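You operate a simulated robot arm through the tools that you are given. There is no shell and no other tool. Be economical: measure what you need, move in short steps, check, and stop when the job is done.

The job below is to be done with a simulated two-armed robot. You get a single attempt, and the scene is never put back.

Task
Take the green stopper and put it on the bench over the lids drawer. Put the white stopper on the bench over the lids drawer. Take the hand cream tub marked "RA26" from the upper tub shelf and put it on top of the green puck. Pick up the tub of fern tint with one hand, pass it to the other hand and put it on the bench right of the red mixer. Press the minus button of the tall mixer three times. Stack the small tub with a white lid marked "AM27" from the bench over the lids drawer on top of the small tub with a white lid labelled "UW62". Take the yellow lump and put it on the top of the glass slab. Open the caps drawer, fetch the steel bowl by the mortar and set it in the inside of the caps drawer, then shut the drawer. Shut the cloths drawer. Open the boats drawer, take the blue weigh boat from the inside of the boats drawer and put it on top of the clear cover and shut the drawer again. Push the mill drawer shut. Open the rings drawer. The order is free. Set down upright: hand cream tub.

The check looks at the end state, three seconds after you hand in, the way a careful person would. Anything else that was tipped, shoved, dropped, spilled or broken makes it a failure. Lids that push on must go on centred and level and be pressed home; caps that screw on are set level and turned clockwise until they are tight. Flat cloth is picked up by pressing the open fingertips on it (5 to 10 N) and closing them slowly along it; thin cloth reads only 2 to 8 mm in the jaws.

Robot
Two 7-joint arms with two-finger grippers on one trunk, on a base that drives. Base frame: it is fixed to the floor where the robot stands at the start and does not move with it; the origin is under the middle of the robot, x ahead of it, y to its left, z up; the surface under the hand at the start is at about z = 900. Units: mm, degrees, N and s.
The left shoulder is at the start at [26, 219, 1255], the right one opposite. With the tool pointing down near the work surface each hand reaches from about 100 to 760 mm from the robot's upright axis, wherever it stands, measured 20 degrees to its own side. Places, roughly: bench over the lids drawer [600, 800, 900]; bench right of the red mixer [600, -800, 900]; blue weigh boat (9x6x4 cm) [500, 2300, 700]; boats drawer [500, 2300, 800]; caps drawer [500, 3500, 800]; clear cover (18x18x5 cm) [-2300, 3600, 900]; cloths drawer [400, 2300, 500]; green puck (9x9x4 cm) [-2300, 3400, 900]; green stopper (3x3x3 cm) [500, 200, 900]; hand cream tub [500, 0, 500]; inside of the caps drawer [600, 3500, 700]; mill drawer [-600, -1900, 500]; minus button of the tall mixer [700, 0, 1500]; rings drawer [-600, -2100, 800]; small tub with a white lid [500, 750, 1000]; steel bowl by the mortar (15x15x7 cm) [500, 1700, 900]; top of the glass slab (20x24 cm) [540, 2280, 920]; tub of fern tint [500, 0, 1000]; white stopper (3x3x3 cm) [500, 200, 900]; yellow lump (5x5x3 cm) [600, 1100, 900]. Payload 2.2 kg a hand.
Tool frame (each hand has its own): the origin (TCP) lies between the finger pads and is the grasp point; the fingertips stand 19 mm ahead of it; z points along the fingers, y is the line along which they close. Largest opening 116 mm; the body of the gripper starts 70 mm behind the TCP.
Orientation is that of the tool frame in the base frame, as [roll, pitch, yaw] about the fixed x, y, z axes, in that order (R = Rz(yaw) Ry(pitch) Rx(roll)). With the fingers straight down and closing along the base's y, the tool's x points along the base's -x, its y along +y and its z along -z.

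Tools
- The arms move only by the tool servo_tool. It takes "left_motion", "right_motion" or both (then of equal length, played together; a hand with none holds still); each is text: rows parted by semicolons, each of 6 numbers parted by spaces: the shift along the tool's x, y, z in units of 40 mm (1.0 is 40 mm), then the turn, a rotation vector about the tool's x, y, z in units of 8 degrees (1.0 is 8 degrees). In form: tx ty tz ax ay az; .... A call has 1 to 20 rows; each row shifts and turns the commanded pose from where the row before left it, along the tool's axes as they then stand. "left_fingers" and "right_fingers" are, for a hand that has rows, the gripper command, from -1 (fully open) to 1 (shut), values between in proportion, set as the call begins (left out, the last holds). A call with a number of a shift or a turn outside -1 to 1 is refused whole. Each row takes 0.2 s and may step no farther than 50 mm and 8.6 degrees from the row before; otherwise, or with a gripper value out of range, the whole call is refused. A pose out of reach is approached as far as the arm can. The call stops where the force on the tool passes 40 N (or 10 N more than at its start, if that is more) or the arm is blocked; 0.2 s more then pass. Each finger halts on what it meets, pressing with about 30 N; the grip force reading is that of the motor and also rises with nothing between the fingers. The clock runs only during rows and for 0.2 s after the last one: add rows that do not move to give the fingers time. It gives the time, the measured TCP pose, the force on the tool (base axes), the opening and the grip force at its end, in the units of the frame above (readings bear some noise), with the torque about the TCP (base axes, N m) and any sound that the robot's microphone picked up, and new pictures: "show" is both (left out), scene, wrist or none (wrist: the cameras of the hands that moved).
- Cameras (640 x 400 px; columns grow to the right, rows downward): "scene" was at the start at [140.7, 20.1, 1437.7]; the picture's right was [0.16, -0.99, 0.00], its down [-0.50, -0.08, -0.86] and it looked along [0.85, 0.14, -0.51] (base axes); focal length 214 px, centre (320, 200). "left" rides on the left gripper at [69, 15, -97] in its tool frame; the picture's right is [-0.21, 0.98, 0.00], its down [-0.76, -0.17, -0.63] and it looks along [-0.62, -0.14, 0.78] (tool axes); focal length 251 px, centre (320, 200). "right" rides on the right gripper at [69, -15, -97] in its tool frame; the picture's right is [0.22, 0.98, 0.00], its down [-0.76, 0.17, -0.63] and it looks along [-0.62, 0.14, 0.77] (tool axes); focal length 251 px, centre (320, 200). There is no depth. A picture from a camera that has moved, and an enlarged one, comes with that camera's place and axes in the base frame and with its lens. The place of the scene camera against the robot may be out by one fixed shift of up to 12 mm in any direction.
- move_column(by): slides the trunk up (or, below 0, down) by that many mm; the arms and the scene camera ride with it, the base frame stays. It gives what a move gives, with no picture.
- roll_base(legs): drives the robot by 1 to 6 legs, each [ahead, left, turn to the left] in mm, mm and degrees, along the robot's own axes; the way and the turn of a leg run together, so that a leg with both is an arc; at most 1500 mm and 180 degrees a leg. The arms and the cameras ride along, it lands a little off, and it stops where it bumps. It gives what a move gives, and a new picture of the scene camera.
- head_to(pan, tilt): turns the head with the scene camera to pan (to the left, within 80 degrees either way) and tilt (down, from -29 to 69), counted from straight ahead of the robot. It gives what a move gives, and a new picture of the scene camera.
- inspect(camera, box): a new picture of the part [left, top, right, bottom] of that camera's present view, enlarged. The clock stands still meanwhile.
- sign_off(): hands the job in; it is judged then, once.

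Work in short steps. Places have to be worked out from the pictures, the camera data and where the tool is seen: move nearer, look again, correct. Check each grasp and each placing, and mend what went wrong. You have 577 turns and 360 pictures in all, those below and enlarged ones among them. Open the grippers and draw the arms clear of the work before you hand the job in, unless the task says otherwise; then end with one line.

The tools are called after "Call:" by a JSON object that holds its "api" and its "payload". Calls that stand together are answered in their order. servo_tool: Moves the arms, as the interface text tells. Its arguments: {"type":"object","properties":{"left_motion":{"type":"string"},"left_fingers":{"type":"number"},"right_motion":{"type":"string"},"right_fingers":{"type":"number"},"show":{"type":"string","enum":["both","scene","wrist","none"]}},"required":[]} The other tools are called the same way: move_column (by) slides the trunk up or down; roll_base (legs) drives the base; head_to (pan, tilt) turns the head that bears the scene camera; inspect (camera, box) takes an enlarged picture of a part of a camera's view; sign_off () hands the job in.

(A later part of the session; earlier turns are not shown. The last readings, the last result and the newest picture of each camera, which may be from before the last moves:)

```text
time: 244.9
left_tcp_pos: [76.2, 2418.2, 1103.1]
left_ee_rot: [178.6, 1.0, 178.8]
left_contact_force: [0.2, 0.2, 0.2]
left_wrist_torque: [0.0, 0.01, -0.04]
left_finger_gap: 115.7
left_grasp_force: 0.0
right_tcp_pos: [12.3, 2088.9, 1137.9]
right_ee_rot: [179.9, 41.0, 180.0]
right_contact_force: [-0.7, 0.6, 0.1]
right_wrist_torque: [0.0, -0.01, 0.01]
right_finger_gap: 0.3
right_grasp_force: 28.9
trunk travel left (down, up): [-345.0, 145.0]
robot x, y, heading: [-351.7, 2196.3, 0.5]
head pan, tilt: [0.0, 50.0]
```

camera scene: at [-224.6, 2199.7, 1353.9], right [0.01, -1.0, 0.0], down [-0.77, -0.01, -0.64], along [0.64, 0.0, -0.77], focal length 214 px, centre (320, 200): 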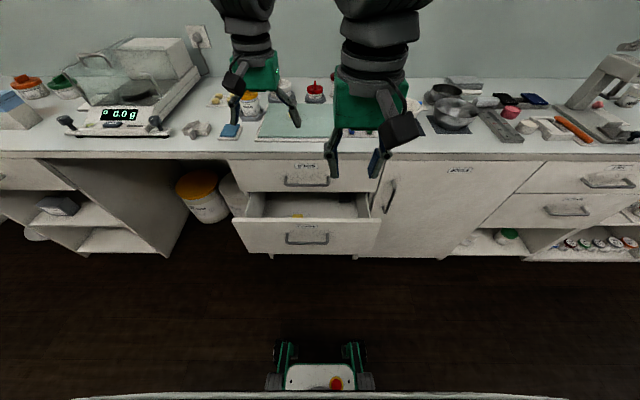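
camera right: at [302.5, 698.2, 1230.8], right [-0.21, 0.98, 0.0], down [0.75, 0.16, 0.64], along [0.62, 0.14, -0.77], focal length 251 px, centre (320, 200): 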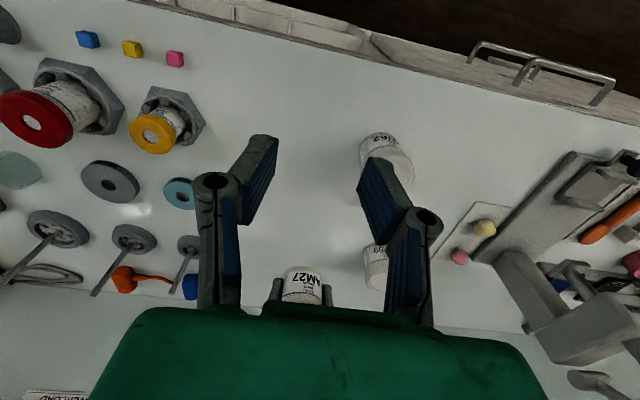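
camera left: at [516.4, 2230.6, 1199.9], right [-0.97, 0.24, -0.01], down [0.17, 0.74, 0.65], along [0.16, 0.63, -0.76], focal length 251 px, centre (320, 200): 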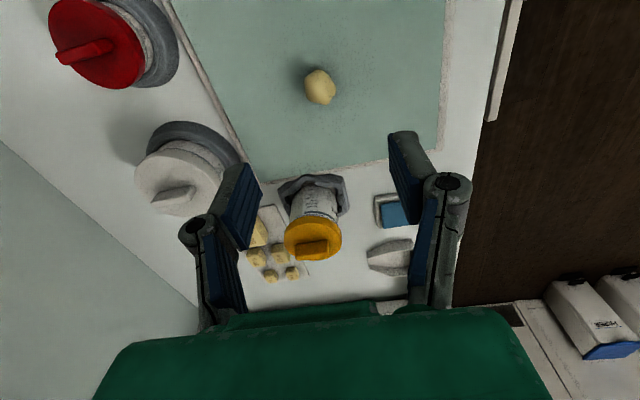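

Lower the trunk 330 mm and finish turning the right hand to point forward.

Call:
{"api": "move_column", "payload": {"by": -330}}

Call:
{"api": "servo_tool", "payload": {"right_motion": "0 0 0 0 -1 0;0 0 0 0 -1 0;0 0 0 0 -1 0;0 0 0 0 -1 0;0 0 0 0 -1 0;0 0 0 0 -1 0;0 0 0 0 -0.15 0;0 0 0 0 0 0", "show": "wrist"}}

Call:
{"api": "head_to", "payload": {"pan": 0, "tilt": 30}}

```text
time: 248.2
left_tcp_pos: [76.2, 2415.7, 773.1]
left_ee_rot: [178.5, 1.0, 178.8]
left_contact_force: [-0.7, -0.3, 0.7]
left_wrist_torque: [0.0, 0.0, -0.03]
left_finger_gap: 116.1
left_grasp_force: 0.0
right_tcp_pos: [11.3, 2086.9, 809.0]
right_ee_rot: [179.9, 40.9, -179.9]
right_contact_force: [0.0, -0.8, 1.4]
right_wrist_torque: [0.0, 0.0, 0.0]
right_finger_gap: 0.3
right_grasp_force: 28.5
trunk travel left (down, up): [-15.0, 475.0]
robot x, y, heading: [-356.5, 2198.2, 0.2]
head pan, tilt: [0.0, 50.0]
```

```text
time: 250.0
left_tcp_pos: [77.1, 2416.3, 773.1]
left_ee_rot: [178.5, 1.1, 178.8]
left_contact_force: [0.0, -0.7, 0.8]
left_wrist_torque: [0.0, -0.03, 0.01]
left_finger_gap: 116.0
left_grasp_force: 0.2
right_tcp_pos: [50.0, 2125.0, 827.8]
right_ee_rot: [47.8, 88.2, 47.1]
right_contact_force: [-0.2, -0.1, 0.6]
right_wrist_torque: [-0.01, 0.01, -0.02]
right_finger_gap: 0.0
right_grasp_force: 28.1
right hand out of reach, approached as far as the arm can: row 1, 2, 3, 4, 5
trunk travel left (down, up): [-15.0, 475.0]
robot x, y, heading: [-351.9, 2195.7, 0.4]
head pan, tilt: [0.0, 50.0]
camera right: at [-45.2, 2110.6, 754.7], right [0.01, 0.98, -0.19], down [-0.65, 0.16, 0.75], along [0.76, 0.11, 0.64], focal length 251 px, centre (320, 200)
```

right: 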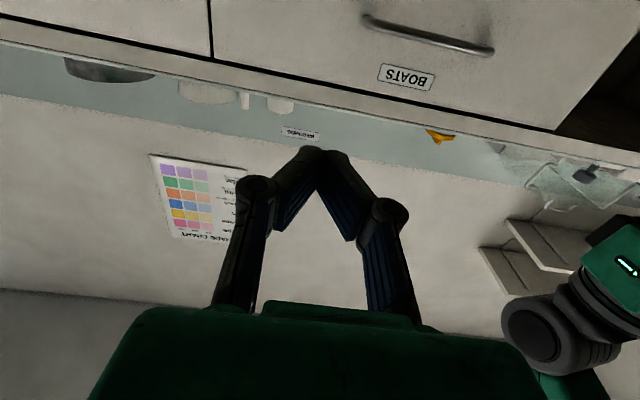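

```text
time: 250.8
left_tcp_pos: [76.7, 2416.1, 773.6]
left_ee_rot: [178.5, 1.0, 178.8]
left_contact_force: [-0.9, 0.8, 0.1]
left_wrist_torque: [0.01, -0.05, -0.02]
left_finger_gap: 115.9
left_grasp_force: 0.1
right_tcp_pos: [50.3, 2123.3, 824.9]
right_ee_rot: [56.8, 88.5, 56.0]
right_contact_force: [0.7, 0.1, -0.8]
right_wrist_torque: [0.01, -0.02, -0.02]
right_finger_gap: 0.0
right_grasp_force: 28.6
trunk travel left (down, up): [-15.0, 475.0]
robot x, y, heading: [-353.2, 2198.0, 0.1]
head pan, tilt: [0.0, 30.0]
camera scene: at [-213.8, 2200.2, 1053.5], right [0.01, -1.0, 0.0], down [-0.5, 0.0, -0.86], along [0.86, 0.0, -0.5], focal length 214 px, centre (320, 200)
```

scene: 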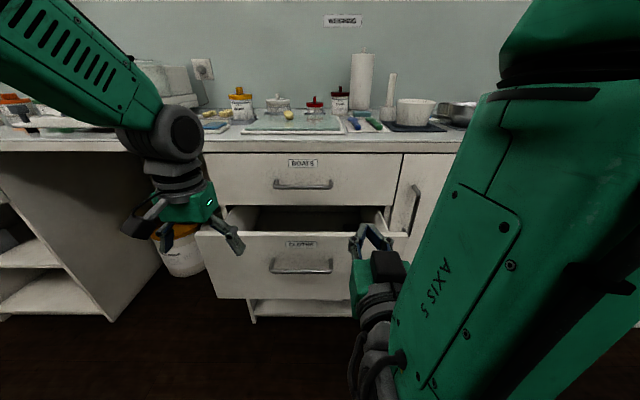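

Cloths front spans z 428–697 at x≈228. Bring the right fist in front of the panel at [150,2250,650].

Call:
{"api": "servo_tool", "payload": {"right_motion": "0.88 0.6 0.3 0 0 0;0.88 0.6 0.3 0 0 0;0.88 0.6 0.3 0 0 0;0.88 0.6 0.3 0 0 0;0.88 0.6 0.3 0 0 0;0 0 0.6 0 0 0;0 0 0 0 0 0", "show": "both"}}

```text
time: 252.4
left_tcp_pos: [77.2, 2417.3, 775.5]
left_ee_rot: [178.6, 1.0, 178.8]
left_contact_force: [-0.2, 0.2, -0.4]
left_wrist_torque: [-0.03, 0.01, -0.01]
left_finger_gap: 115.8
left_grasp_force: 0.0
right_tcp_pos: [131.6, 2247.5, 640.1]
right_ee_rot: [6.7, 89.8, 6.7]
right_contact_force: [-0.2, 0.4, 0.4]
right_wrist_torque: [0.01, 0.01, -0.02]
right_finger_gap: 0.0
right_grasp_force: 29.1
trunk travel left (down, up): [-15.0, 475.0]
robot x, y, heading: [-352.6, 2194.9, 0.5]
head pan, tilt: [0.0, 30.0]
camera scene: at [-213.1, 2200.6, 1053.5], right [0.01, -1.0, 0.0], down [-0.5, 0.0, -0.86], along [0.86, 0.0, -0.5], focal length 214 px, centre (320, 200)
camera right: at [35.9, 2231.0, 569.6], right [0.0, 0.98, -0.21], down [-0.64, 0.17, 0.75], along [0.77, 0.14, 0.62], focal length 251 px, centre (320, 200)
```

scene: 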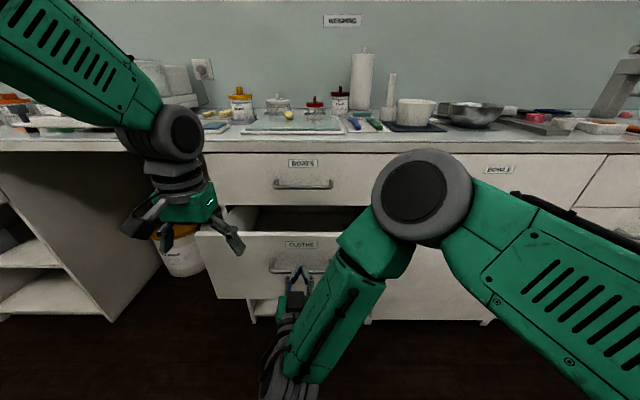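
right: 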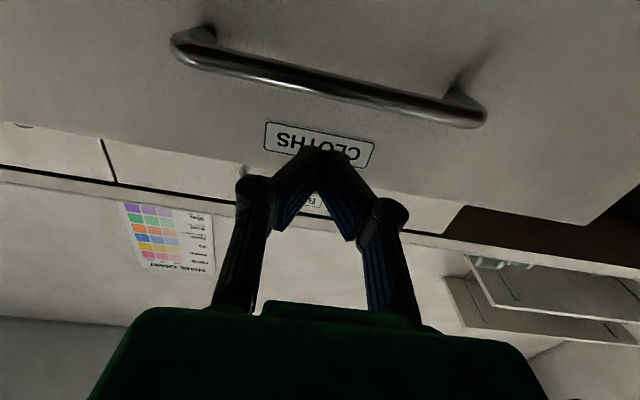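

Push forward slowly.

Call:
{"api": "servo_tool", "payload": {"right_motion": "0 0 0.8 0 0 0;0 0 0.6 0 0 0;0 0 0.4 0 0 0;0 0 0.4 0 0 0;0 0 0.4 0 0 0;0 0 0.4 0 0 0;0 0 0.4 0 0 0;0 0 0.4 0 0 0;0 0 0.4 0 0 0;0 0 0.4 0 0 0;0 0 0.4 0 0 0", "show": "scene"}}

```text
time: 254.8
left_tcp_pos: [75.7, 2416.2, 774.2]
left_ee_rot: [178.5, 0.9, 178.8]
left_contact_force: [0.0, 1.1, -0.7]
left_wrist_torque: [0.03, -0.02, 0.02]
left_finger_gap: 116.0
left_grasp_force: 0.0
right_tcp_pos: [333.1, 2247.7, 641.2]
right_ee_rot: [22.7, 89.7, 22.8]
right_contact_force: [-0.6, 0.2, 0.3]
right_wrist_torque: [0.0, 0.03, -0.02]
right_finger_gap: 0.2
right_grasp_force: 28.6
trunk travel left (down, up): [-15.0, 475.0]
robot x, y, heading: [-351.7, 2196.3, 0.6]
head pan, tilt: [0.0, 30.0]
camera scene: at [-212.4, 2200.7, 1053.4], right [0.01, -1.0, 0.0], down [-0.5, 0.0, -0.86], along [0.86, 0.0, -0.5], focal length 214 px, centre (320, 200)
```

scene: 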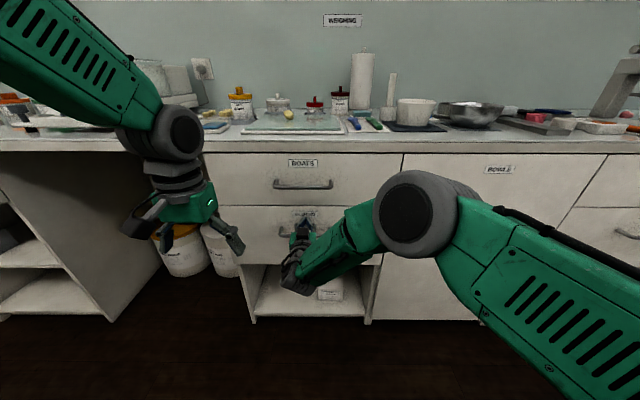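

Nearly flush; push a bit further until resistance.

Call:
{"api": "servo_tool", "payload": {"right_motion": "0 0 0.2 0 0 0;0 0 0.2 0 0 0;0 0 0.2 0 0 0;0 0 0.2 0 0 0", "show": "none"}}

Call:
{"api": "inspect", "payload": {"camera": "scene", "box": [180, 130, 440, 300]}}

```text
time: 255.3
left_tcp_pos: [73.0, 2414.0, 776.3]
left_ee_rot: [178.3, 1.2, 178.8]
left_contact_force: [0.4, 0.3, -0.8]
left_wrist_torque: [0.05, 0.01, 0.03]
left_finger_gap: 115.9
left_grasp_force: 0.0
right_tcp_pos: [338.0, 2248.2, 640.8]
right_ee_rot: [31.2, 89.8, 31.1]
right_contact_force: [-14.8, -5.4, 5.1]
right_wrist_torque: [0.02, -0.05, -0.11]
right_finger_gap: 6.0
right_grasp_force: 28.5
trunk travel left (down, up): [-15.0, 475.0]
robot x, y, heading: [-350.5, 2197.1, 0.5]
head pan, tilt: [0.0, 30.0]
stopped in row 2 (right hand): the force on the tool passed its limit at 51 N (the readings are from after the stop); the commanded pose is now the measured one
```

```text
2.35 times, centred on (310, 215) of scene
camera zoom: at [-215.0, 2198.2, 1053.8], right [0.01, -1.0, 0.0], down [-0.5, 0.0, -0.86], along [0.86, 0.0, -0.5], focal length 505 px, centre (344, 165)
```

zoom: 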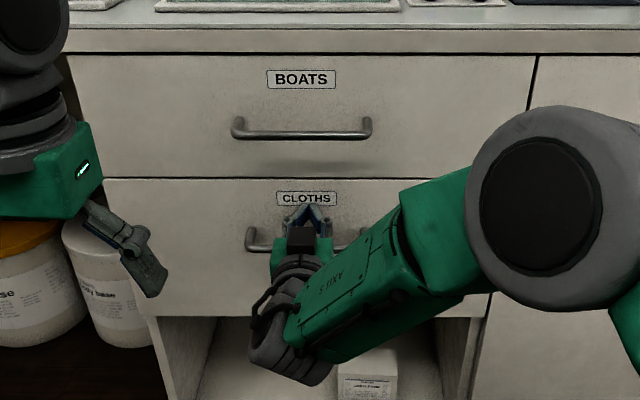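

Cloths drawer is shut. Now the boats drawer: back off, rise to the handle height (~z 785) and roll the right hand so the fingers close vertically.

Call:
{"api": "servo_tool", "payload": {"right_motion": "0 0 -1 0 0 0;0 0 -1 0 0 0;-0.9 0 0 0 0 0;-0.9 0 0 0 0 0;-0.9 0 0 0 0 0;-0.9 0 0 0 0 0;0 0 0 0 0 0", "show": "none"}}

Call:
{"api": "servo_tool", "payload": {"right_motion": "0 0 0 0 0 -1;0 0 0 0 0 -1;0 0 0 0 0 -1;0 0 0 0 0 -1;0 0 0 0 0 -1;0 0 0 0 0 -1;0 0 0 0 0 -1;0 0 0 0 0 -1;0 0 0 0 0 -1;0 0 0 0 0 -1;0 0 0 0 0 -1;0 0 0 0 0 -0.25;0 0 0 0 0 0", "right_fingers": 0.1, "show": "both"}}

```text
time: 256.9
left_tcp_pos: [73.6, 2414.8, 774.2]
left_ee_rot: [178.5, 1.2, 178.8]
left_contact_force: [-1.0, 0.3, 0.3]
left_wrist_torque: [0.01, 0.0, -0.02]
left_finger_gap: 115.9
left_grasp_force: 0.0
right_tcp_pos: [263.2, 2238.8, 779.5]
right_ee_rot: [146.6, 89.1, 145.7]
right_contact_force: [-0.3, 0.3, 0.0]
right_wrist_torque: [0.0, -0.01, 0.01]
right_finger_gap: 0.0
right_grasp_force: 28.4
trunk travel left (down, up): [-15.0, 475.0]
robot x, y, heading: [-355.3, 2197.5, 0.3]
head pan, tilt: [0.0, 30.0]
```

```text
time: 259.8
left_tcp_pos: [75.4, 2415.3, 774.2]
left_ee_rot: [178.6, 1.1, 178.7]
left_contact_force: [-0.6, 0.3, 0.4]
left_wrist_torque: [0.0, -0.02, 0.0]
left_finger_gap: 116.2
left_grasp_force: 0.1
right_tcp_pos: [269.1, 2231.6, 786.6]
right_ee_rot: [-90.5, 1.4, -91.7]
right_contact_force: [-1.0, -0.1, -0.2]
right_wrist_torque: [0.01, 0.0, 0.01]
right_finger_gap: 52.2
right_grasp_force: 0.0
trunk travel left (down, up): [-15.0, 475.0]
robot x, y, heading: [-351.7, 2195.3, 0.4]
head pan, tilt: [0.0, 30.0]
camera scene: at [-213.0, 2200.2, 1053.5], right [0.01, -1.0, 0.0], down [-0.5, 0.0, -0.86], along [0.86, 0.0, -0.5], focal length 214 px, centre (320, 200)
camera right: at [170.9, 2164.1, 800.5], right [-0.01, -0.19, -0.98], down [-0.61, 0.78, -0.14], along [0.79, 0.6, -0.13], focal length 251 px, centre (320, 200)
```

scene: 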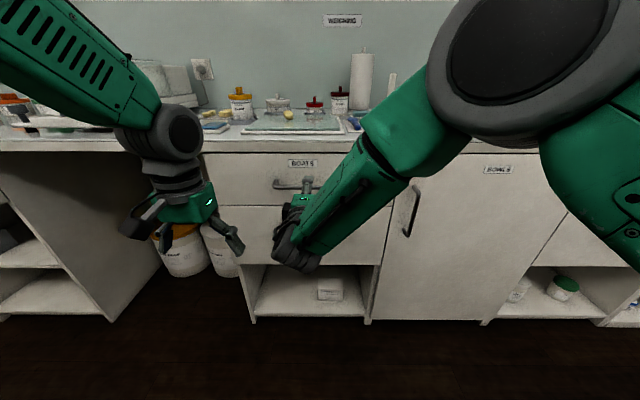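
right: 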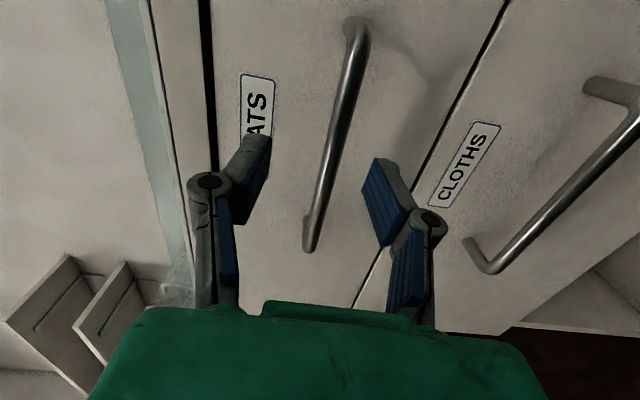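

Handle bar at x≈322, z≈776. Go down 10 mm, forward onto the bar, and close.

Call:
{"api": "servo_tool", "payload": {"right_motion": "-0.3 0.26 0.4 0 0 0;0 0 0.5 0 0 0;0 0 0.4 0 0 0;0 0 0 0 0 0", "show": "wrist"}}

Call:
{"api": "servo_tool", "payload": {"right_motion": "0 0 0 0 0 0;0 0 0 0 0 0;0 0 0 0 0 0", "right_fingers": 1, "show": "wrist"}}

```text
time: 260.8
left_tcp_pos: [75.0, 2415.4, 775.5]
left_ee_rot: [178.5, 1.1, 178.8]
left_contact_force: [0.4, 0.5, 0.2]
left_wrist_torque: [-0.02, 0.0, 0.03]
left_finger_gap: 116.0
left_grasp_force: 0.0
right_tcp_pos: [317.7, 2251.9, 775.1]
right_ee_rot: [-90.0, 0.5, -90.8]
right_contact_force: [0.3, -1.0, -0.5]
right_wrist_torque: [0.0, -0.02, 0.0]
right_finger_gap: 52.2
right_grasp_force: 0.1
trunk travel left (down, up): [-15.0, 475.0]
robot x, y, heading: [-353.8, 2196.9, 0.5]
head pan, tilt: [0.0, 30.0]
camera right: at [219.1, 2182.8, 789.9], right [0.0, -0.21, -0.98], down [-0.62, 0.77, -0.16], along [0.78, 0.61, -0.13], focal length 251 px, centre (320, 200)
```

right: 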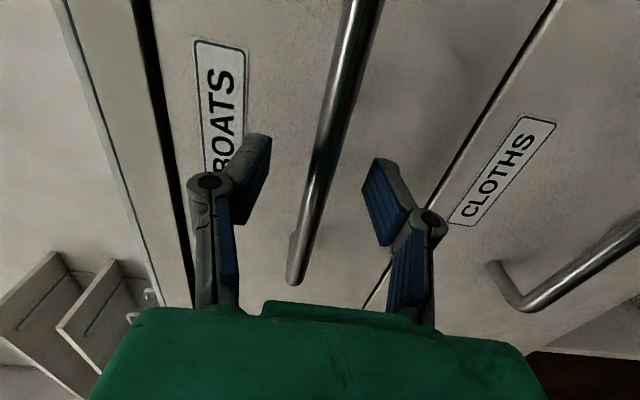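

```text
time: 261.6
left_tcp_pos: [73.0, 2414.5, 775.8]
left_ee_rot: [178.6, 1.2, 178.9]
left_contact_force: [-0.8, 0.0, -1.3]
left_wrist_torque: [0.03, -0.02, 0.0]
left_finger_gap: 116.0
left_grasp_force: 0.0
right_tcp_pos: [316.9, 2250.7, 777.6]
right_ee_rot: [-89.9, 0.3, -90.7]
right_contact_force: [2.1, 0.1, 13.8]
right_wrist_torque: [-0.6, 0.03, -0.14]
right_finger_gap: 6.1
right_grasp_force: 30.9
trunk travel left (down, up): [-15.0, 475.0]
robot x, y, heading: [-352.1, 2199.6, -0.1]
head pan, tilt: [0.0, 30.0]
camera right: at [218.6, 2182.7, 791.1], right [0.0, -0.21, -0.98], down [-0.62, 0.77, -0.16], along [0.78, 0.61, -0.13], focal length 251 px, centre (320, 200)
```

right: 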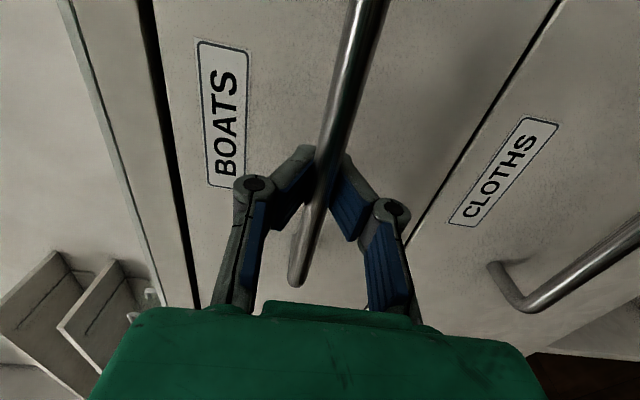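

Handle gripped. Pull the drawer toward the robot.

Call:
{"api": "servo_tool", "payload": {"right_motion": "0 0 -0.3 0 0 0;0 0 -0.6 0 0 0;0 0 -0.6 0 0 0;0 0 -0.6 0 0 0;0 0 -0.6 0 0 0;0 0 -0.6 0 0 0;0 0 -0.6 0 0 0;0 0 -0.6 0 0 0;0 0 0 0 0 0", "show": "scene"}}

```text
time: 262.2
left_tcp_pos: [75.8, 2413.2, 773.7]
left_ee_rot: [178.2, 1.0, 178.9]
left_contact_force: [1.2, 0.3, -0.4]
left_wrist_torque: [0.01, 0.02, 0.0]
left_finger_gap: 116.0
left_grasp_force: 0.1
right_tcp_pos: [285.4, 2245.9, 774.5]
right_ee_rot: [-90.0, 0.9, -91.3]
right_contact_force: [1.7, 0.4, 2.4]
right_wrist_torque: [-0.03, 0.18, -0.02]
right_finger_gap: 0.0
right_grasp_force: 28.3
trunk travel left (down, up): [-15.0, 475.0]
robot x, y, heading: [-354.1, 2197.2, 0.4]
head pan, tilt: [0.0, 30.0]
stopped in row 3 (right hand): the force on the tool passed its limit at 44 N (the readings are from after the stop); the commanded pose is now the measured one
camera scene: at [-212.6, 2201.0, 1053.0], right [0.01, -1.0, 0.0], down [-0.5, 0.0, -0.86], along [0.86, 0.0, -0.5], focal length 214 px, centre (320, 200)
```

scene: 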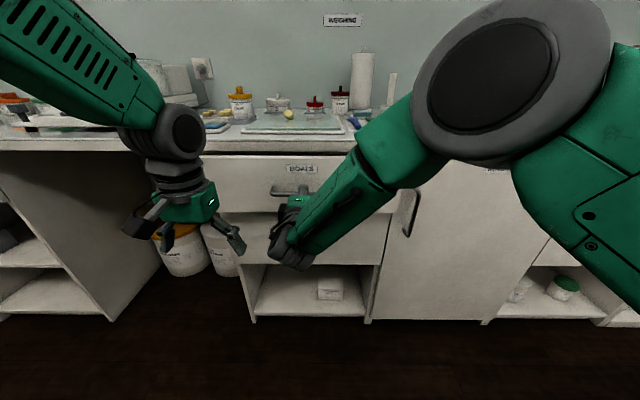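

Slipped off after a short pull. Look where the bar is now and regrip deeper.

Call:
{"api": "servo_tool", "payload": {"right_motion": "0 0 -0.4 0 0 0;0 0 0 0 0 0;0 0 0 0 0 0", "right_fingers": 0.1, "show": "wrist"}}

```text
time: 263.0
left_tcp_pos: [75.3, 2414.8, 776.3]
left_ee_rot: [178.3, 1.2, 178.8]
left_contact_force: [1.4, 0.2, -0.8]
left_wrist_torque: [0.02, 0.02, -0.02]
left_finger_gap: 116.0
left_grasp_force: 0.0
right_tcp_pos: [274.3, 2232.2, 770.7]
right_ee_rot: [-91.0, 1.5, -92.7]
right_contact_force: [0.2, 0.0, -0.2]
right_wrist_torque: [0.02, -0.03, 0.02]
right_finger_gap: 52.2
right_grasp_force: 0.1
trunk travel left (down, up): [-15.0, 475.0]
robot x, y, heading: [-351.8, 2196.6, 0.1]
head pan, tilt: [0.0, 30.0]
camera right: at [174.8, 2167.2, 784.6], right [-0.02, -0.19, -0.98], down [-0.6, 0.79, -0.14], along [0.8, 0.58, -0.13], focal length 251 px, centre (320, 200)
```

right: 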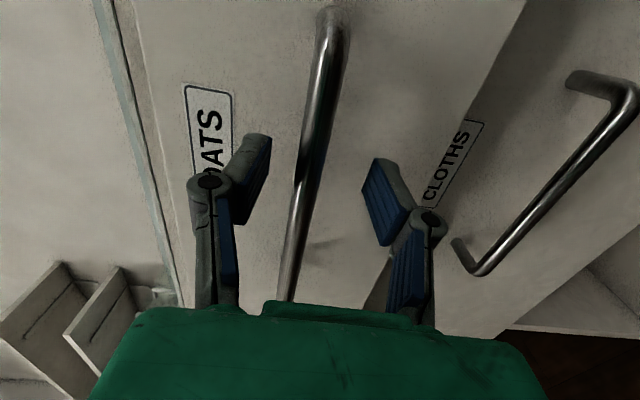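

The drawer came out ~20 mm. Move forward deeper (TCP x≈308) and grip again.

Call:
{"api": "servo_tool", "payload": {"right_motion": "0 -0.05 0.4 0 0 0;0 0 0.45 0 0 0;0 0 0 0 0 0", "show": "none"}}

Call:
{"api": "servo_tool", "payload": {"right_motion": "0 0 0 0 0 0;0 0 0 0 0 0;0 0 0 0 0 0", "right_fingers": 1, "show": "wrist"}}

```text
time: 263.8
left_tcp_pos: [73.8, 2413.5, 775.7]
left_ee_rot: [178.4, 1.2, 178.8]
left_contact_force: [-0.9, -0.2, -0.5]
left_wrist_torque: [-0.01, 0.03, -0.01]
left_finger_gap: 116.2
left_grasp_force: 0.1
right_tcp_pos: [309.9, 2236.8, 783.4]
right_ee_rot: [-89.9, 1.7, -92.4]
right_contact_force: [-0.8, -0.2, -0.5]
right_wrist_torque: [-0.03, 0.01, 0.0]
right_finger_gap: 52.1
right_grasp_force: 0.1
trunk travel left (down, up): [-15.0, 475.0]
robot x, y, heading: [-352.4, 2201.7, 0.3]
head pan, tilt: [0.0, 30.0]
```

```text
time: 264.6
left_tcp_pos: [74.4, 2414.6, 776.2]
left_ee_rot: [178.5, 1.2, 178.8]
left_contact_force: [0.1, 0.1, 0.1]
left_wrist_torque: [-0.01, 0.0, 0.02]
left_finger_gap: 116.0
left_grasp_force: 0.1
right_tcp_pos: [309.2, 2233.3, 779.5]
right_ee_rot: [-90.1, 1.4, -92.4]
right_contact_force: [0.0, -0.6, -0.1]
right_wrist_torque: [0.01, -0.03, 0.0]
right_finger_gap: 0.0
right_grasp_force: 28.6
trunk travel left (down, up): [-15.0, 475.0]
robot x, y, heading: [-349.6, 2196.7, 0.4]
head pan, tilt: [0.0, 30.0]
camera right: at [209.6, 2168.2, 792.6], right [-0.01, -0.19, -0.98], down [-0.6, 0.79, -0.15], along [0.8, 0.59, -0.12], focal length 251 px, centre (320, 200)
```

right: 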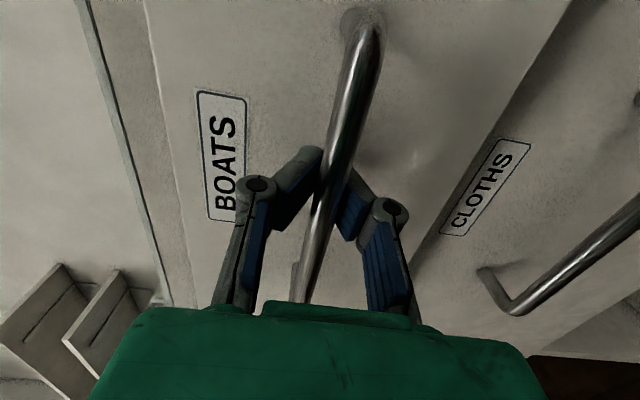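

The bar is inside the closed finger loop (hooked). Pull back slowly.

Call:
{"api": "servo_tool", "payload": {"right_motion": "0 0 -0.3 0 0 0;0 0 -0.4 0 0 0;0 0 -0.4 0 0 0;0 0 -0.4 0 0 0;0 0 -0.4 0 0 0;0 0 -0.4 0 0 0;0 0 -0.4 0 0 0;0 0 -0.4 0 0 0;0 0 -0.4 0 0 0;0 0 -0.4 0 0 0", "show": "scene"}}

```text
time: 266.8
left_tcp_pos: [73.2, 2412.8, 776.1]
left_ee_rot: [178.3, 1.1, 178.7]
left_contact_force: [0.0, 0.1, -1.8]
left_wrist_torque: [0.0, 0.02, 0.01]
left_finger_gap: 116.2
left_grasp_force: 0.1
right_tcp_pos: [158.0, 2228.8, 770.9]
right_ee_rot: [-91.7, 1.9, -93.9]
right_contact_force: [-0.6, -7.3, 15.8]
right_wrist_torque: [-0.21, 0.34, -0.04]
right_finger_gap: 0.0
right_grasp_force: 28.9
trunk travel left (down, up): [-15.0, 475.0]
robot x, y, heading: [-354.4, 2197.5, 0.3]
head pan, tilt: [0.0, 30.0]
camera scene: at [-215.7, 2198.9, 1053.8], right [0.01, -1.0, 0.0], down [-0.5, 0.0, -0.87], along [0.87, 0.01, -0.5], focal length 214 px, centre (320, 200)
```

scene: 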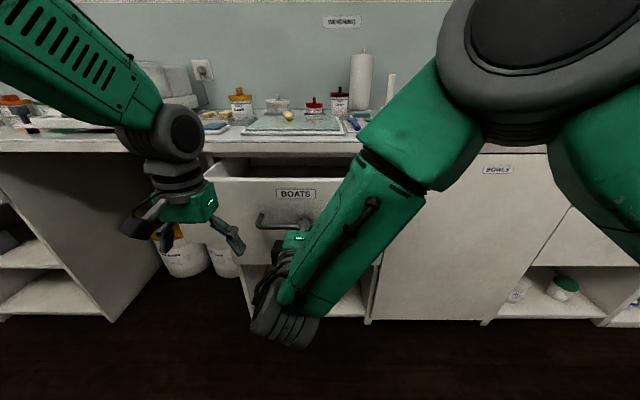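

Works. Pull another 90 mm.

Call:
{"api": "servo_tool", "payload": {"right_motion": "0 0 -0.4 0 0 0;0 0 -0.4 0 0 0;0 0 -0.4 0 0 0;0 0 -0.4 0 0 0;0 0 -0.4 0 0 0;0 0 -0.3 0 0 0;0 0 0 0 0 0", "show": "both"}}

```text
time: 268.0
left_tcp_pos: [70.8, 2414.6, 774.2]
left_ee_rot: [178.4, 0.7, 178.8]
left_contact_force: [-2.6, -0.4, 1.0]
left_wrist_torque: [0.12, -0.17, -0.06]
left_finger_gap: 116.1
left_grasp_force: 0.1
right_tcp_pos: [84.7, 2234.3, 776.7]
right_ee_rot: [-90.9, 2.0, -94.1]
right_contact_force: [1.9, -2.1, 7.0]
right_wrist_torque: [-0.05, 0.04, 0.08]
right_finger_gap: 0.0
right_grasp_force: 28.6
trunk travel left (down, up): [-15.0, 475.0]
robot x, y, heading: [-352.6, 2202.4, 0.5]
head pan, tilt: [0.0, 30.0]
stopped in row 6 (right hand): the force on the tool passed its limit at 52 N (the readings are from after the stop); the commanded pose is now the measured one
camera scene: at [-213.2, 2200.7, 1053.3], right [0.01, -1.0, 0.0], down [-0.5, 0.0, -0.86], along [0.86, 0.01, -0.5], focal length 214 px, centre (320, 200)
camera right: at [-16.7, 2171.6, 790.3], right [-0.03, -0.18, -0.98], down [-0.58, 0.81, -0.13], along [0.82, 0.56, -0.13], focal length 251 px, centre (320, 200)
```

scene: 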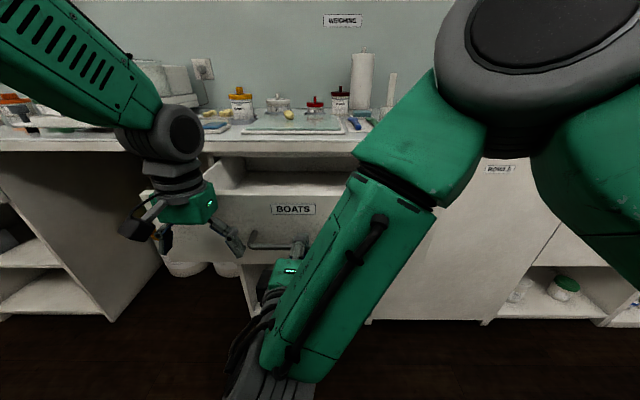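
right: 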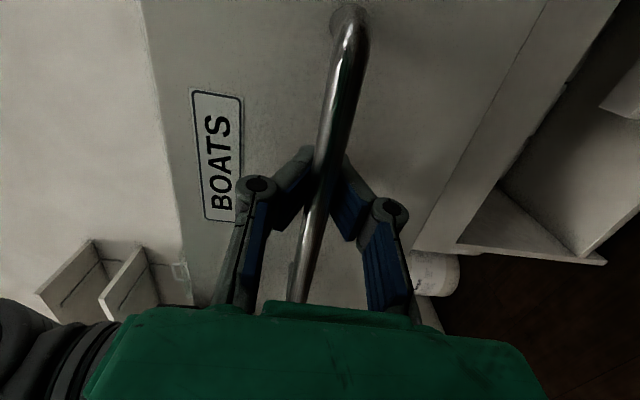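

The drawer is out ~235 mm (front just touching the left hand). Release: open, back off; and pull the left hand back too.

Call:
{"api": "servo_tool", "payload": {"right_motion": "0 0 0 0 0 0;0 0 0 0 0 0;0 0 -0.6 0 0 0;0 0 -0.6 0 0 0;0 0 -0.6 0 0 0;0 0 0 0 0 0", "left_motion": "0.5 0 0 0 0 0;0.5 0 0 0 0 0;0 0 0 0 0 0;0 0 0 0 0 0;0 0 0 0 0 0;0 0 0 0 0 0", "right_fingers": -0.1, "show": "both"}}

```text
time: 269.4
left_tcp_pos: [29.0, 2415.6, 774.5]
left_ee_rot: [178.4, 0.9, 178.9]
left_contact_force: [0.2, -0.2, 0.4]
left_wrist_torque: [0.02, 0.03, 0.0]
left_finger_gap: 116.0
left_grasp_force: 0.0
right_tcp_pos: [29.7, 2224.8, 774.8]
right_ee_rot: [-93.3, 2.3, -95.9]
right_contact_force: [-0.5, -0.5, 0.6]
right_wrist_torque: [-0.02, 0.0, -0.02]
right_finger_gap: 63.6
right_grasp_force: 0.1
right hand out of reach, approached as far as the arm can: row 5
trunk travel left (down, up): [-15.0, 475.0]
robot x, y, heading: [-356.6, 2199.8, 0.5]
head pan, tilt: [0.0, 30.0]
camera scene: at [-213.8, 2201.1, 1053.6], right [0.01, -1.0, 0.0], down [-0.5, 0.0, -0.86], along [0.86, 0.01, -0.5], focal length 214 px, centre (320, 200)
camera right: at [-72.9, 2164.9, 793.3], right [-0.08, -0.17, -0.98], down [-0.56, 0.82, -0.1], along [0.82, 0.54, -0.16], focal length 251 px, centre (320, 200)
camera left: at [-40.2, 2429.7, 869.1], right [0.23, 0.97, 0.03], down [0.74, -0.2, 0.64], along [0.63, -0.13, -0.77], focal length 251 px, centre (320, 200)
```

scene: 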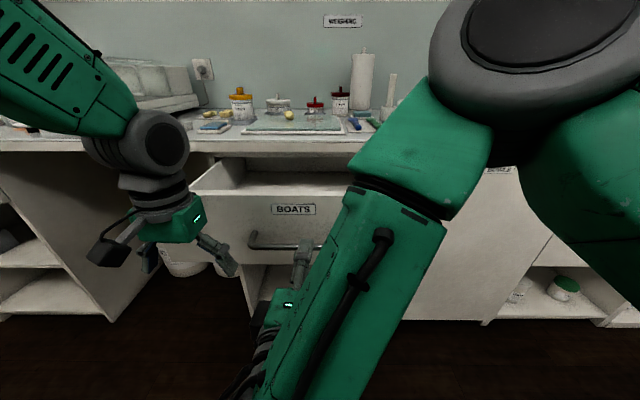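
right: 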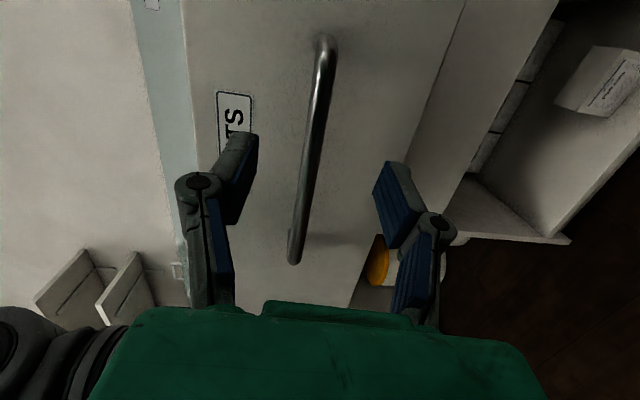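
left: 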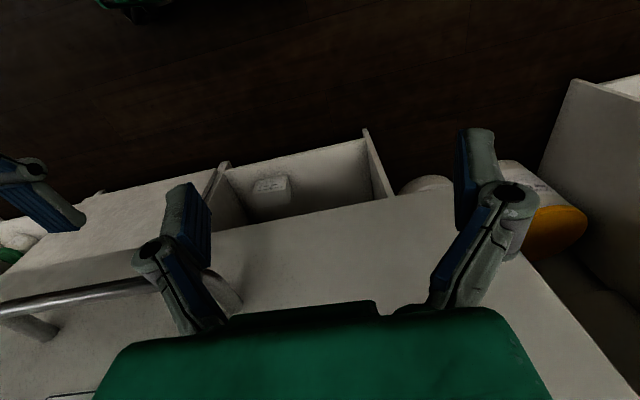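

Clear of the handle. Raise the trunk again and look into the drawer.

Call:
{"api": "move_column", "payload": {"by": 330}}

Call:
{"api": "head_to", "payload": {"pan": 0, "tilt": 50}}

```text
time: 272.7
left_tcp_pos: [31.1, 2414.8, 1103.2]
left_ee_rot: [178.4, 0.8, 178.8]
left_contact_force: [-0.6, 0.6, 0.1]
left_wrist_torque: [0.02, -0.03, 0.0]
left_finger_gap: 116.0
left_grasp_force: 0.1
right_tcp_pos: [34.0, 2225.7, 1121.2]
right_ee_rot: [-91.9, 3.4, -96.0]
right_contact_force: [0.0, 0.2, -0.7]
right_wrist_torque: [0.0, -0.02, 0.01]
right_finger_gap: 63.8
right_grasp_force: 0.0
trunk travel left (down, up): [-345.0, 145.0]
robot x, y, heading: [-352.2, 2194.7, 0.5]
head pan, tilt: [0.0, 30.0]
```

```text
time: 273.5
left_tcp_pos: [30.4, 2415.2, 1104.0]
left_ee_rot: [178.5, 0.8, 178.9]
left_contact_force: [0.9, 0.0, -0.3]
left_wrist_torque: [-0.01, -0.01, -0.04]
left_finger_gap: 116.1
left_grasp_force: 0.1
right_tcp_pos: [32.8, 2226.1, 1123.1]
right_ee_rot: [-91.7, 3.4, -96.0]
right_contact_force: [0.0, 0.5, -0.6]
right_wrist_torque: [0.0, 0.0, 0.0]
right_finger_gap: 63.8
right_grasp_force: 0.0
trunk travel left (down, up): [-345.0, 145.0]
robot x, y, heading: [-352.1, 2196.1, 0.3]
head pan, tilt: [0.0, 50.0]
camera scene: at [-226.4, 2201.5, 1354.2], right [0.01, -1.0, 0.0], down [-0.77, -0.01, -0.64], along [0.64, 0.0, -0.77], focal length 214 px, centre (320, 200)
```

scene: 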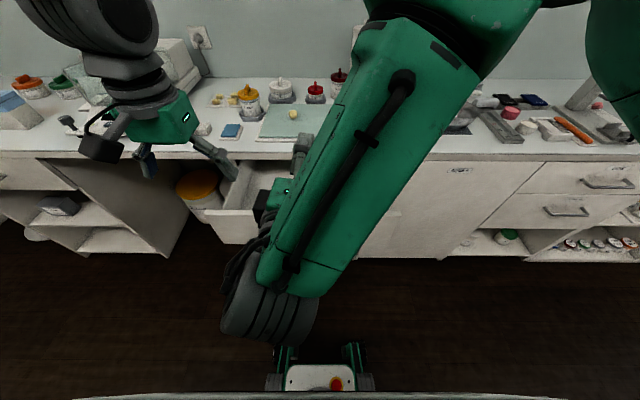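

The right arm blocks the view. Turn the right hand back to pointing down and to its own side, while the left hand's camera goes over the drawer.

Call:
{"api": "servo_tool", "payload": {"right_motion": "0.5 0 0 0 0 1;0.5 0 0 0 0 1;0.5 0 0 0 0 1;0 0 0 0 0 1;0 0 0 0 0 1;0 0 0 0 0 1;0 0 0 0 0 1;0 0 0 0 0 1;0 0 0 0 0 1;0 0 0 0 0 1;0 0 0 0 0 1;0 0 0 0 0 0.25", "show": "none"}}

Call:
{"api": "servo_tool", "payload": {"right_motion": "0 0 0 0 1 0;0 -0.5 0 0 1 0;0 -0.5 0 0 1 0;0 -0.5 0 0 1 0;0 -0.5 0 0 1 0;0 0 0 0 1 0;0 0 0 0 1 0;0 0 0 0 1 0;0 0 0 0 1 0;0 0 0 0 1 0;0 0 0 0 1 0;0 0 0 0 0.25 0", "left_motion": "-0.7 -0.48 0 0 0 0;-0.7 -0.48 0 0 0 0;-0.7 -0.48 0 0 0 0;-0.7 -0.48 0 0 0 0;-0.7 -0.48 0 0 0 0;-0.7 -0.48 0 0 0 0;0 0 0 0 0 0;0 0 0 0 0 0;0 0 0 0 0 0;0 0 0 0 0 0;0 0 0 0 0 0;0 0 0 0 0 0", "show": "both"}}

```text
time: 276.1
left_tcp_pos: [30.6, 2414.7, 1104.4]
left_ee_rot: [178.4, 0.7, 178.8]
left_contact_force: [-0.2, -0.1, -0.4]
left_wrist_torque: [-0.02, -0.01, -0.02]
left_finger_gap: 115.9
left_grasp_force: 0.0
right_tcp_pos: [29.7, 2163.1, 1109.5]
right_ee_rot: [120.6, 84.9, 113.8]
right_contact_force: [-0.2, 0.4, -0.7]
right_wrist_torque: [0.04, 0.02, 0.0]
right_finger_gap: 63.8
right_grasp_force: 0.1
trunk travel left (down, up): [-345.0, 145.0]
robot x, y, heading: [-350.9, 2191.2, 0.5]
head pan, tilt: [0.0, 50.0]
```

```text
time: 278.7
left_tcp_pos: [193.9, 2293.7, 1102.4]
left_ee_rot: [178.3, 0.8, 178.8]
left_contact_force: [0.2, -0.8, 0.6]
left_wrist_torque: [-0.01, -0.01, 0.01]
left_finger_gap: 116.1
left_grasp_force: 0.0
right_tcp_pos: [16.7, 2100.9, 1104.4]
right_ee_rot: [178.1, -0.9, 176.5]
right_contact_force: [0.9, 0.2, 0.1]
right_wrist_torque: [0.02, 0.0, -0.01]
right_finger_gap: 63.8
right_grasp_force: 0.0
right hand out of reach, approached as far as the arm can: row 5
trunk travel left (down, up): [-345.0, 145.0]
robot x, y, heading: [-355.5, 2197.3, 0.5]
head pan, tilt: [0.0, 50.0]
camera scene: at [-225.3, 2198.4, 1354.0], right [0.01, -1.0, 0.0], down [-0.77, 0.0, -0.64], along [0.64, 0.0, -0.77], focal length 214 px, centre (320, 200)
camera right: at [-52.1, 2086.0, 1200.7], right [-0.15, 0.99, 0.04], down [0.78, 0.1, 0.62], along [0.61, 0.12, -0.78], focal length 251 px, centre (320, 200)
camera left: at [123.5, 2308.6, 1198.0], right [0.23, 0.97, 0.03], down [0.74, -0.2, 0.64], along [0.63, -0.13, -0.77], focal length 251 px, centre (320, 200)
```

scene: 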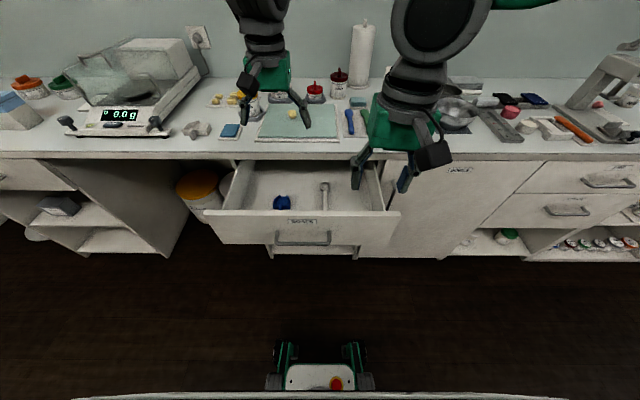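
right: 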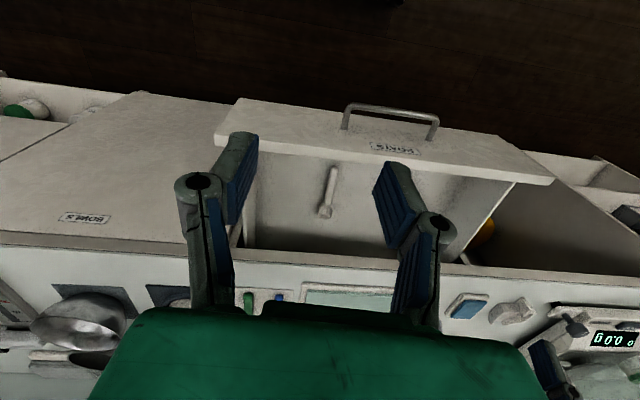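
left: 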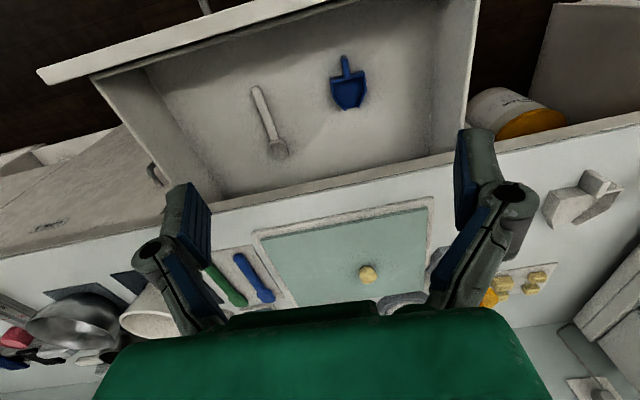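

The blue boat (scoop-shaped) lies at ≈[270,2338], drawer floor z≈730. Move the left hand above it and descend for a closer look.

Call:
{"api": "servo_tool", "payload": {"left_motion": "-0.9 0.55 0 0.2 0 -0.15;-0.9 0.55 0 0 0 0;0 0 1 0 0 0;0 0 1 0 0 0;0 0 1 0 0 0;0 0 1 0 0 0;0 0 1 0 0 0;0 0 0 0 0 0", "show": "wrist"}}

Call:
{"api": "inspect", "payload": {"camera": "left", "box": [220, 20, 460, 170]}}

```text
time: 280.5
left_tcp_pos: [271.6, 2337.1, 904.7]
left_ee_rot: [180.0, 0.8, 180.0]
left_contact_force: [-0.8, -0.8, -0.1]
left_wrist_torque: [-0.02, 0.02, 0.0]
left_finger_gap: 115.7
left_grasp_force: 0.1
right_tcp_pos: [15.9, 2102.0, 1104.2]
right_ee_rot: [178.2, -0.8, 176.5]
right_contact_force: [-0.1, 0.3, 0.3]
right_wrist_torque: [0.02, -0.01, -0.03]
right_finger_gap: 63.7
right_grasp_force: 0.1
trunk travel left (down, up): [-345.0, 145.0]
robot x, y, heading: [-350.4, 2199.4, 0.4]
head pan, tilt: [0.0, 50.0]
camera left: at [200.5, 2354.4, 999.2], right [0.22, 0.98, 0.0], down [0.75, -0.17, 0.64], along [0.63, -0.13, -0.77], focal length 251 px, centre (320, 200)
```

left: 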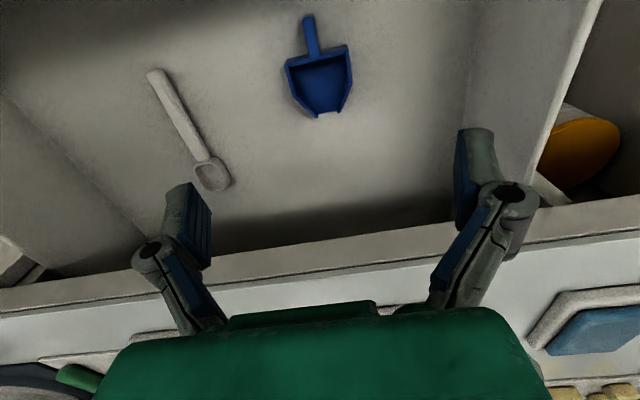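

```text
2.67 times, centred on (340, 95) of left
camera zoom: at [200.5, 2354.4, 999.2], right [0.22, 0.98, 0.0], down [0.75, -0.17, 0.64], along [0.63, -0.13, -0.77], focal length 670 px, centre (267, 480)
```

zoom: 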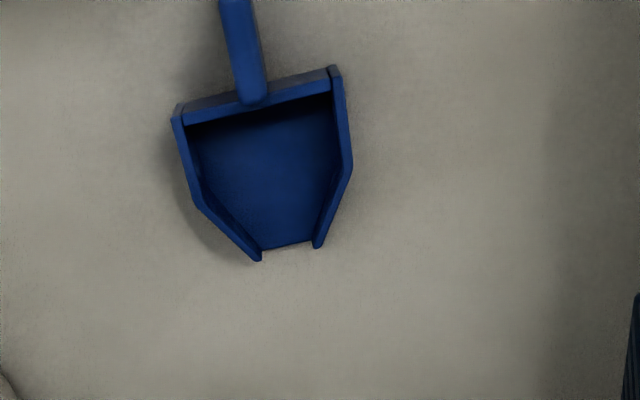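

Grip the scoop by its parallel side walls at x≈260, y≈2341. Descend to z≈765 with ~80 mm opening and check.

Call:
{"api": "servo_tool", "payload": {"left_motion": "0.29 0.1 0.5 0 0 0;0 0 1 0 0 0;0 0 1 0 0 0;0 0 1 0 0 0;0 0 0 0 0 0", "left_fingers": -0.4, "show": "wrist"}}

```text
time: 281.7
left_tcp_pos: [258.8, 2344.1, 763.9]
left_ee_rot: [-180.0, 0.8, 179.9]
left_contact_force: [-0.2, 0.0, -0.3]
left_wrist_torque: [-0.04, 0.01, 0.0]
left_finger_gap: 81.2
left_grasp_force: 0.1
right_tcp_pos: [15.9, 2100.9, 1104.0]
right_ee_rot: [178.2, -0.9, 176.5]
right_contact_force: [-0.2, -0.4, -0.7]
right_wrist_torque: [-0.02, -0.01, -0.04]
right_finger_gap: 63.9
right_grasp_force: 0.0
trunk travel left (down, up): [-345.0, 145.0]
robot x, y, heading: [-350.5, 2197.9, 0.5]
head pan, tilt: [0.0, 50.0]
camera left: at [189.3, 2359.8, 858.8], right [0.21, 0.98, 0.0], down [0.75, -0.17, 0.64], along [0.63, -0.13, -0.77], focal length 251 px, centre (320, 200)
```

left: 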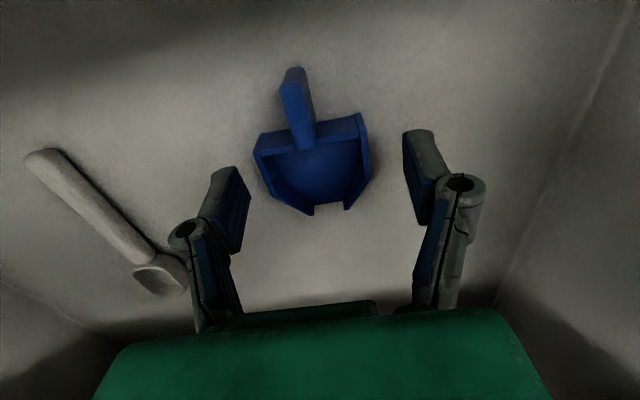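

Call:
{"api": "servo_tool", "payload": {"left_motion": "0 -0.05 0.25 0 0 0;0 0 0.2 0 0 0;0 0 0 0 0 0", "show": "wrist"}}

```text
time: 282.5
left_tcp_pos: [261.1, 2341.3, 746.4]
left_ee_rot: [179.9, 0.8, -180.0]
left_contact_force: [-0.5, 0.5, -0.7]
left_wrist_torque: [-0.04, -0.02, -0.01]
left_finger_gap: 80.9
left_grasp_force: 0.0
right_tcp_pos: [15.9, 2102.5, 1103.4]
right_ee_rot: [178.2, -0.9, 176.5]
right_contact_force: [-0.2, 0.7, -0.1]
right_wrist_torque: [0.01, -0.02, -0.01]
right_finger_gap: 63.9
right_grasp_force: 0.1
trunk travel left (down, up): [-345.0, 145.0]
robot x, y, heading: [-355.3, 2195.7, 0.1]
head pan, tilt: [0.0, 50.0]
camera left: at [190.6, 2356.5, 840.7], right [0.21, 0.98, 0.01], down [0.75, -0.17, 0.64], along [0.63, -0.13, -0.77], focal length 251 px, centre (320, 200)
```

left: 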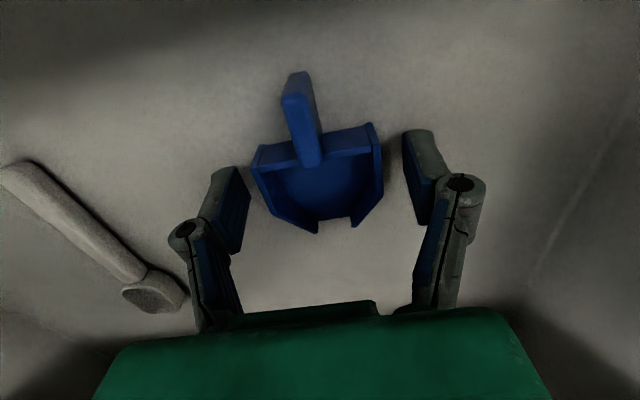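

Call:
{"api": "servo_tool", "payload": {"left_motion": "0 0 0.12 0 0 0;0 0 0.1 0 0 0;0 0 0 0 0 0", "show": "none"}}

Call:
{"api": "servo_tool", "payload": {"left_motion": "0 0 0 0 0 0;0 0 0 0 0 0;0 0 0 0 0 0", "left_fingers": 1, "show": "wrist"}}

```text
time: 283.3
left_tcp_pos: [261.7, 2340.9, 737.7]
left_ee_rot: [180.0, 0.8, -179.9]
left_contact_force: [-0.7, 0.4, 0.1]
left_wrist_torque: [0.01, -0.03, 0.0]
left_finger_gap: 81.1
left_grasp_force: 0.0
right_tcp_pos: [15.5, 2101.9, 1103.9]
right_ee_rot: [178.2, -1.0, 176.4]
right_contact_force: [0.2, 0.4, 0.0]
right_wrist_torque: [-0.02, 0.0, 0.02]
right_finger_gap: 63.7
right_grasp_force: 0.1
trunk travel left (down, up): [-345.0, 145.0]
robot x, y, heading: [-353.3, 2199.2, 0.2]
head pan, tilt: [0.0, 50.0]
```

```text
time: 284.1
left_tcp_pos: [262.4, 2339.6, 740.7]
left_ee_rot: [179.9, 0.9, -180.0]
left_contact_force: [1.3, -0.9, 16.1]
left_wrist_torque: [-0.33, 0.17, 0.02]
left_finger_gap: 58.4
left_grasp_force: 30.0
right_tcp_pos: [15.1, 2101.0, 1103.8]
right_ee_rot: [178.2, -1.0, 176.5]
right_contact_force: [-1.0, -0.2, -0.3]
right_wrist_torque: [-0.01, 0.01, -0.03]
right_finger_gap: 64.0
right_grasp_force: 0.1
trunk travel left (down, up): [-345.0, 145.0]
robot x, y, heading: [-352.9, 2198.4, 0.1]
head pan, tilt: [0.0, 50.0]
camera left: at [191.6, 2355.9, 834.1], right [0.21, 0.98, 0.01], down [0.75, -0.17, 0.64], along [0.63, -0.13, -0.76], focal length 251 px, centre (320, 200)
```

left: 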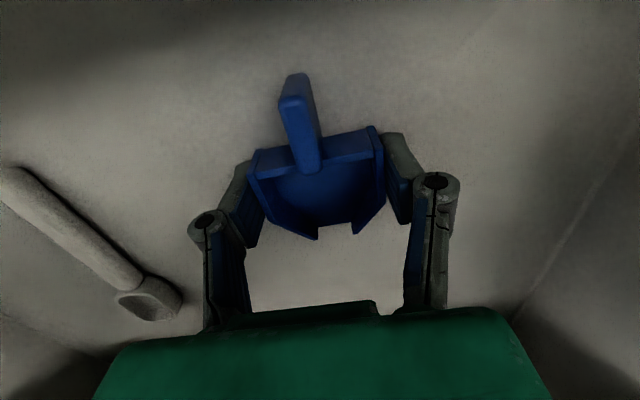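

Gripped at 58 mm. Lift it out slowly.

Call:
{"api": "servo_tool", "payload": {"left_motion": "0 0 -0.3 0 0 0;0 0 -0.6 0 0 0;0 0 -0.9 0 0 0;0 0 -1 0 0 0;0 0 -1 0 0 0;0 0 -1 0 0 0;0 0 -1 0 0 0;0 0 0 0 0 0", "show": "wrist"}}

```text
time: 285.9
left_tcp_pos: [259.0, 2339.3, 967.9]
left_ee_rot: [179.9, 0.8, -180.0]
left_contact_force: [-0.1, 0.0, -0.3]
left_wrist_torque: [-0.01, -0.03, -0.02]
left_finger_gap: 58.3
left_grasp_force: 29.7
right_tcp_pos: [17.7, 2101.1, 1104.3]
right_ee_rot: [178.2, -1.0, 176.5]
right_contact_force: [0.6, -1.0, 0.6]
right_wrist_torque: [-0.02, -0.01, -0.02]
right_finger_gap: 63.9
right_grasp_force: 0.1
trunk travel left (down, up): [-345.0, 145.0]
robot x, y, heading: [-352.9, 2197.3, 0.3]
head pan, tilt: [0.0, 50.0]
camera left: at [190.0, 2354.8, 1063.8], right [0.21, 0.98, 0.0], down [0.75, -0.17, 0.64], along [0.63, -0.13, -0.77], focal length 251 px, centre (320, 200)
```

left: 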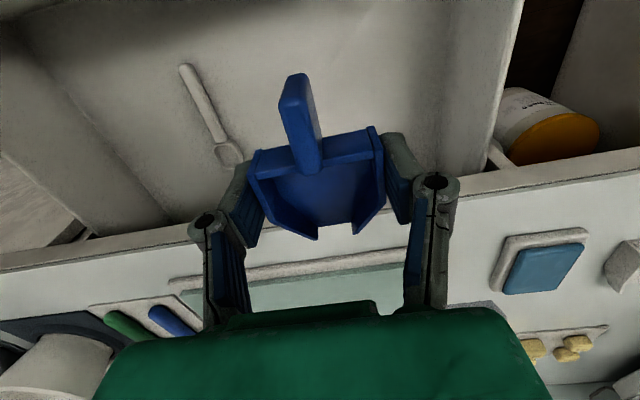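

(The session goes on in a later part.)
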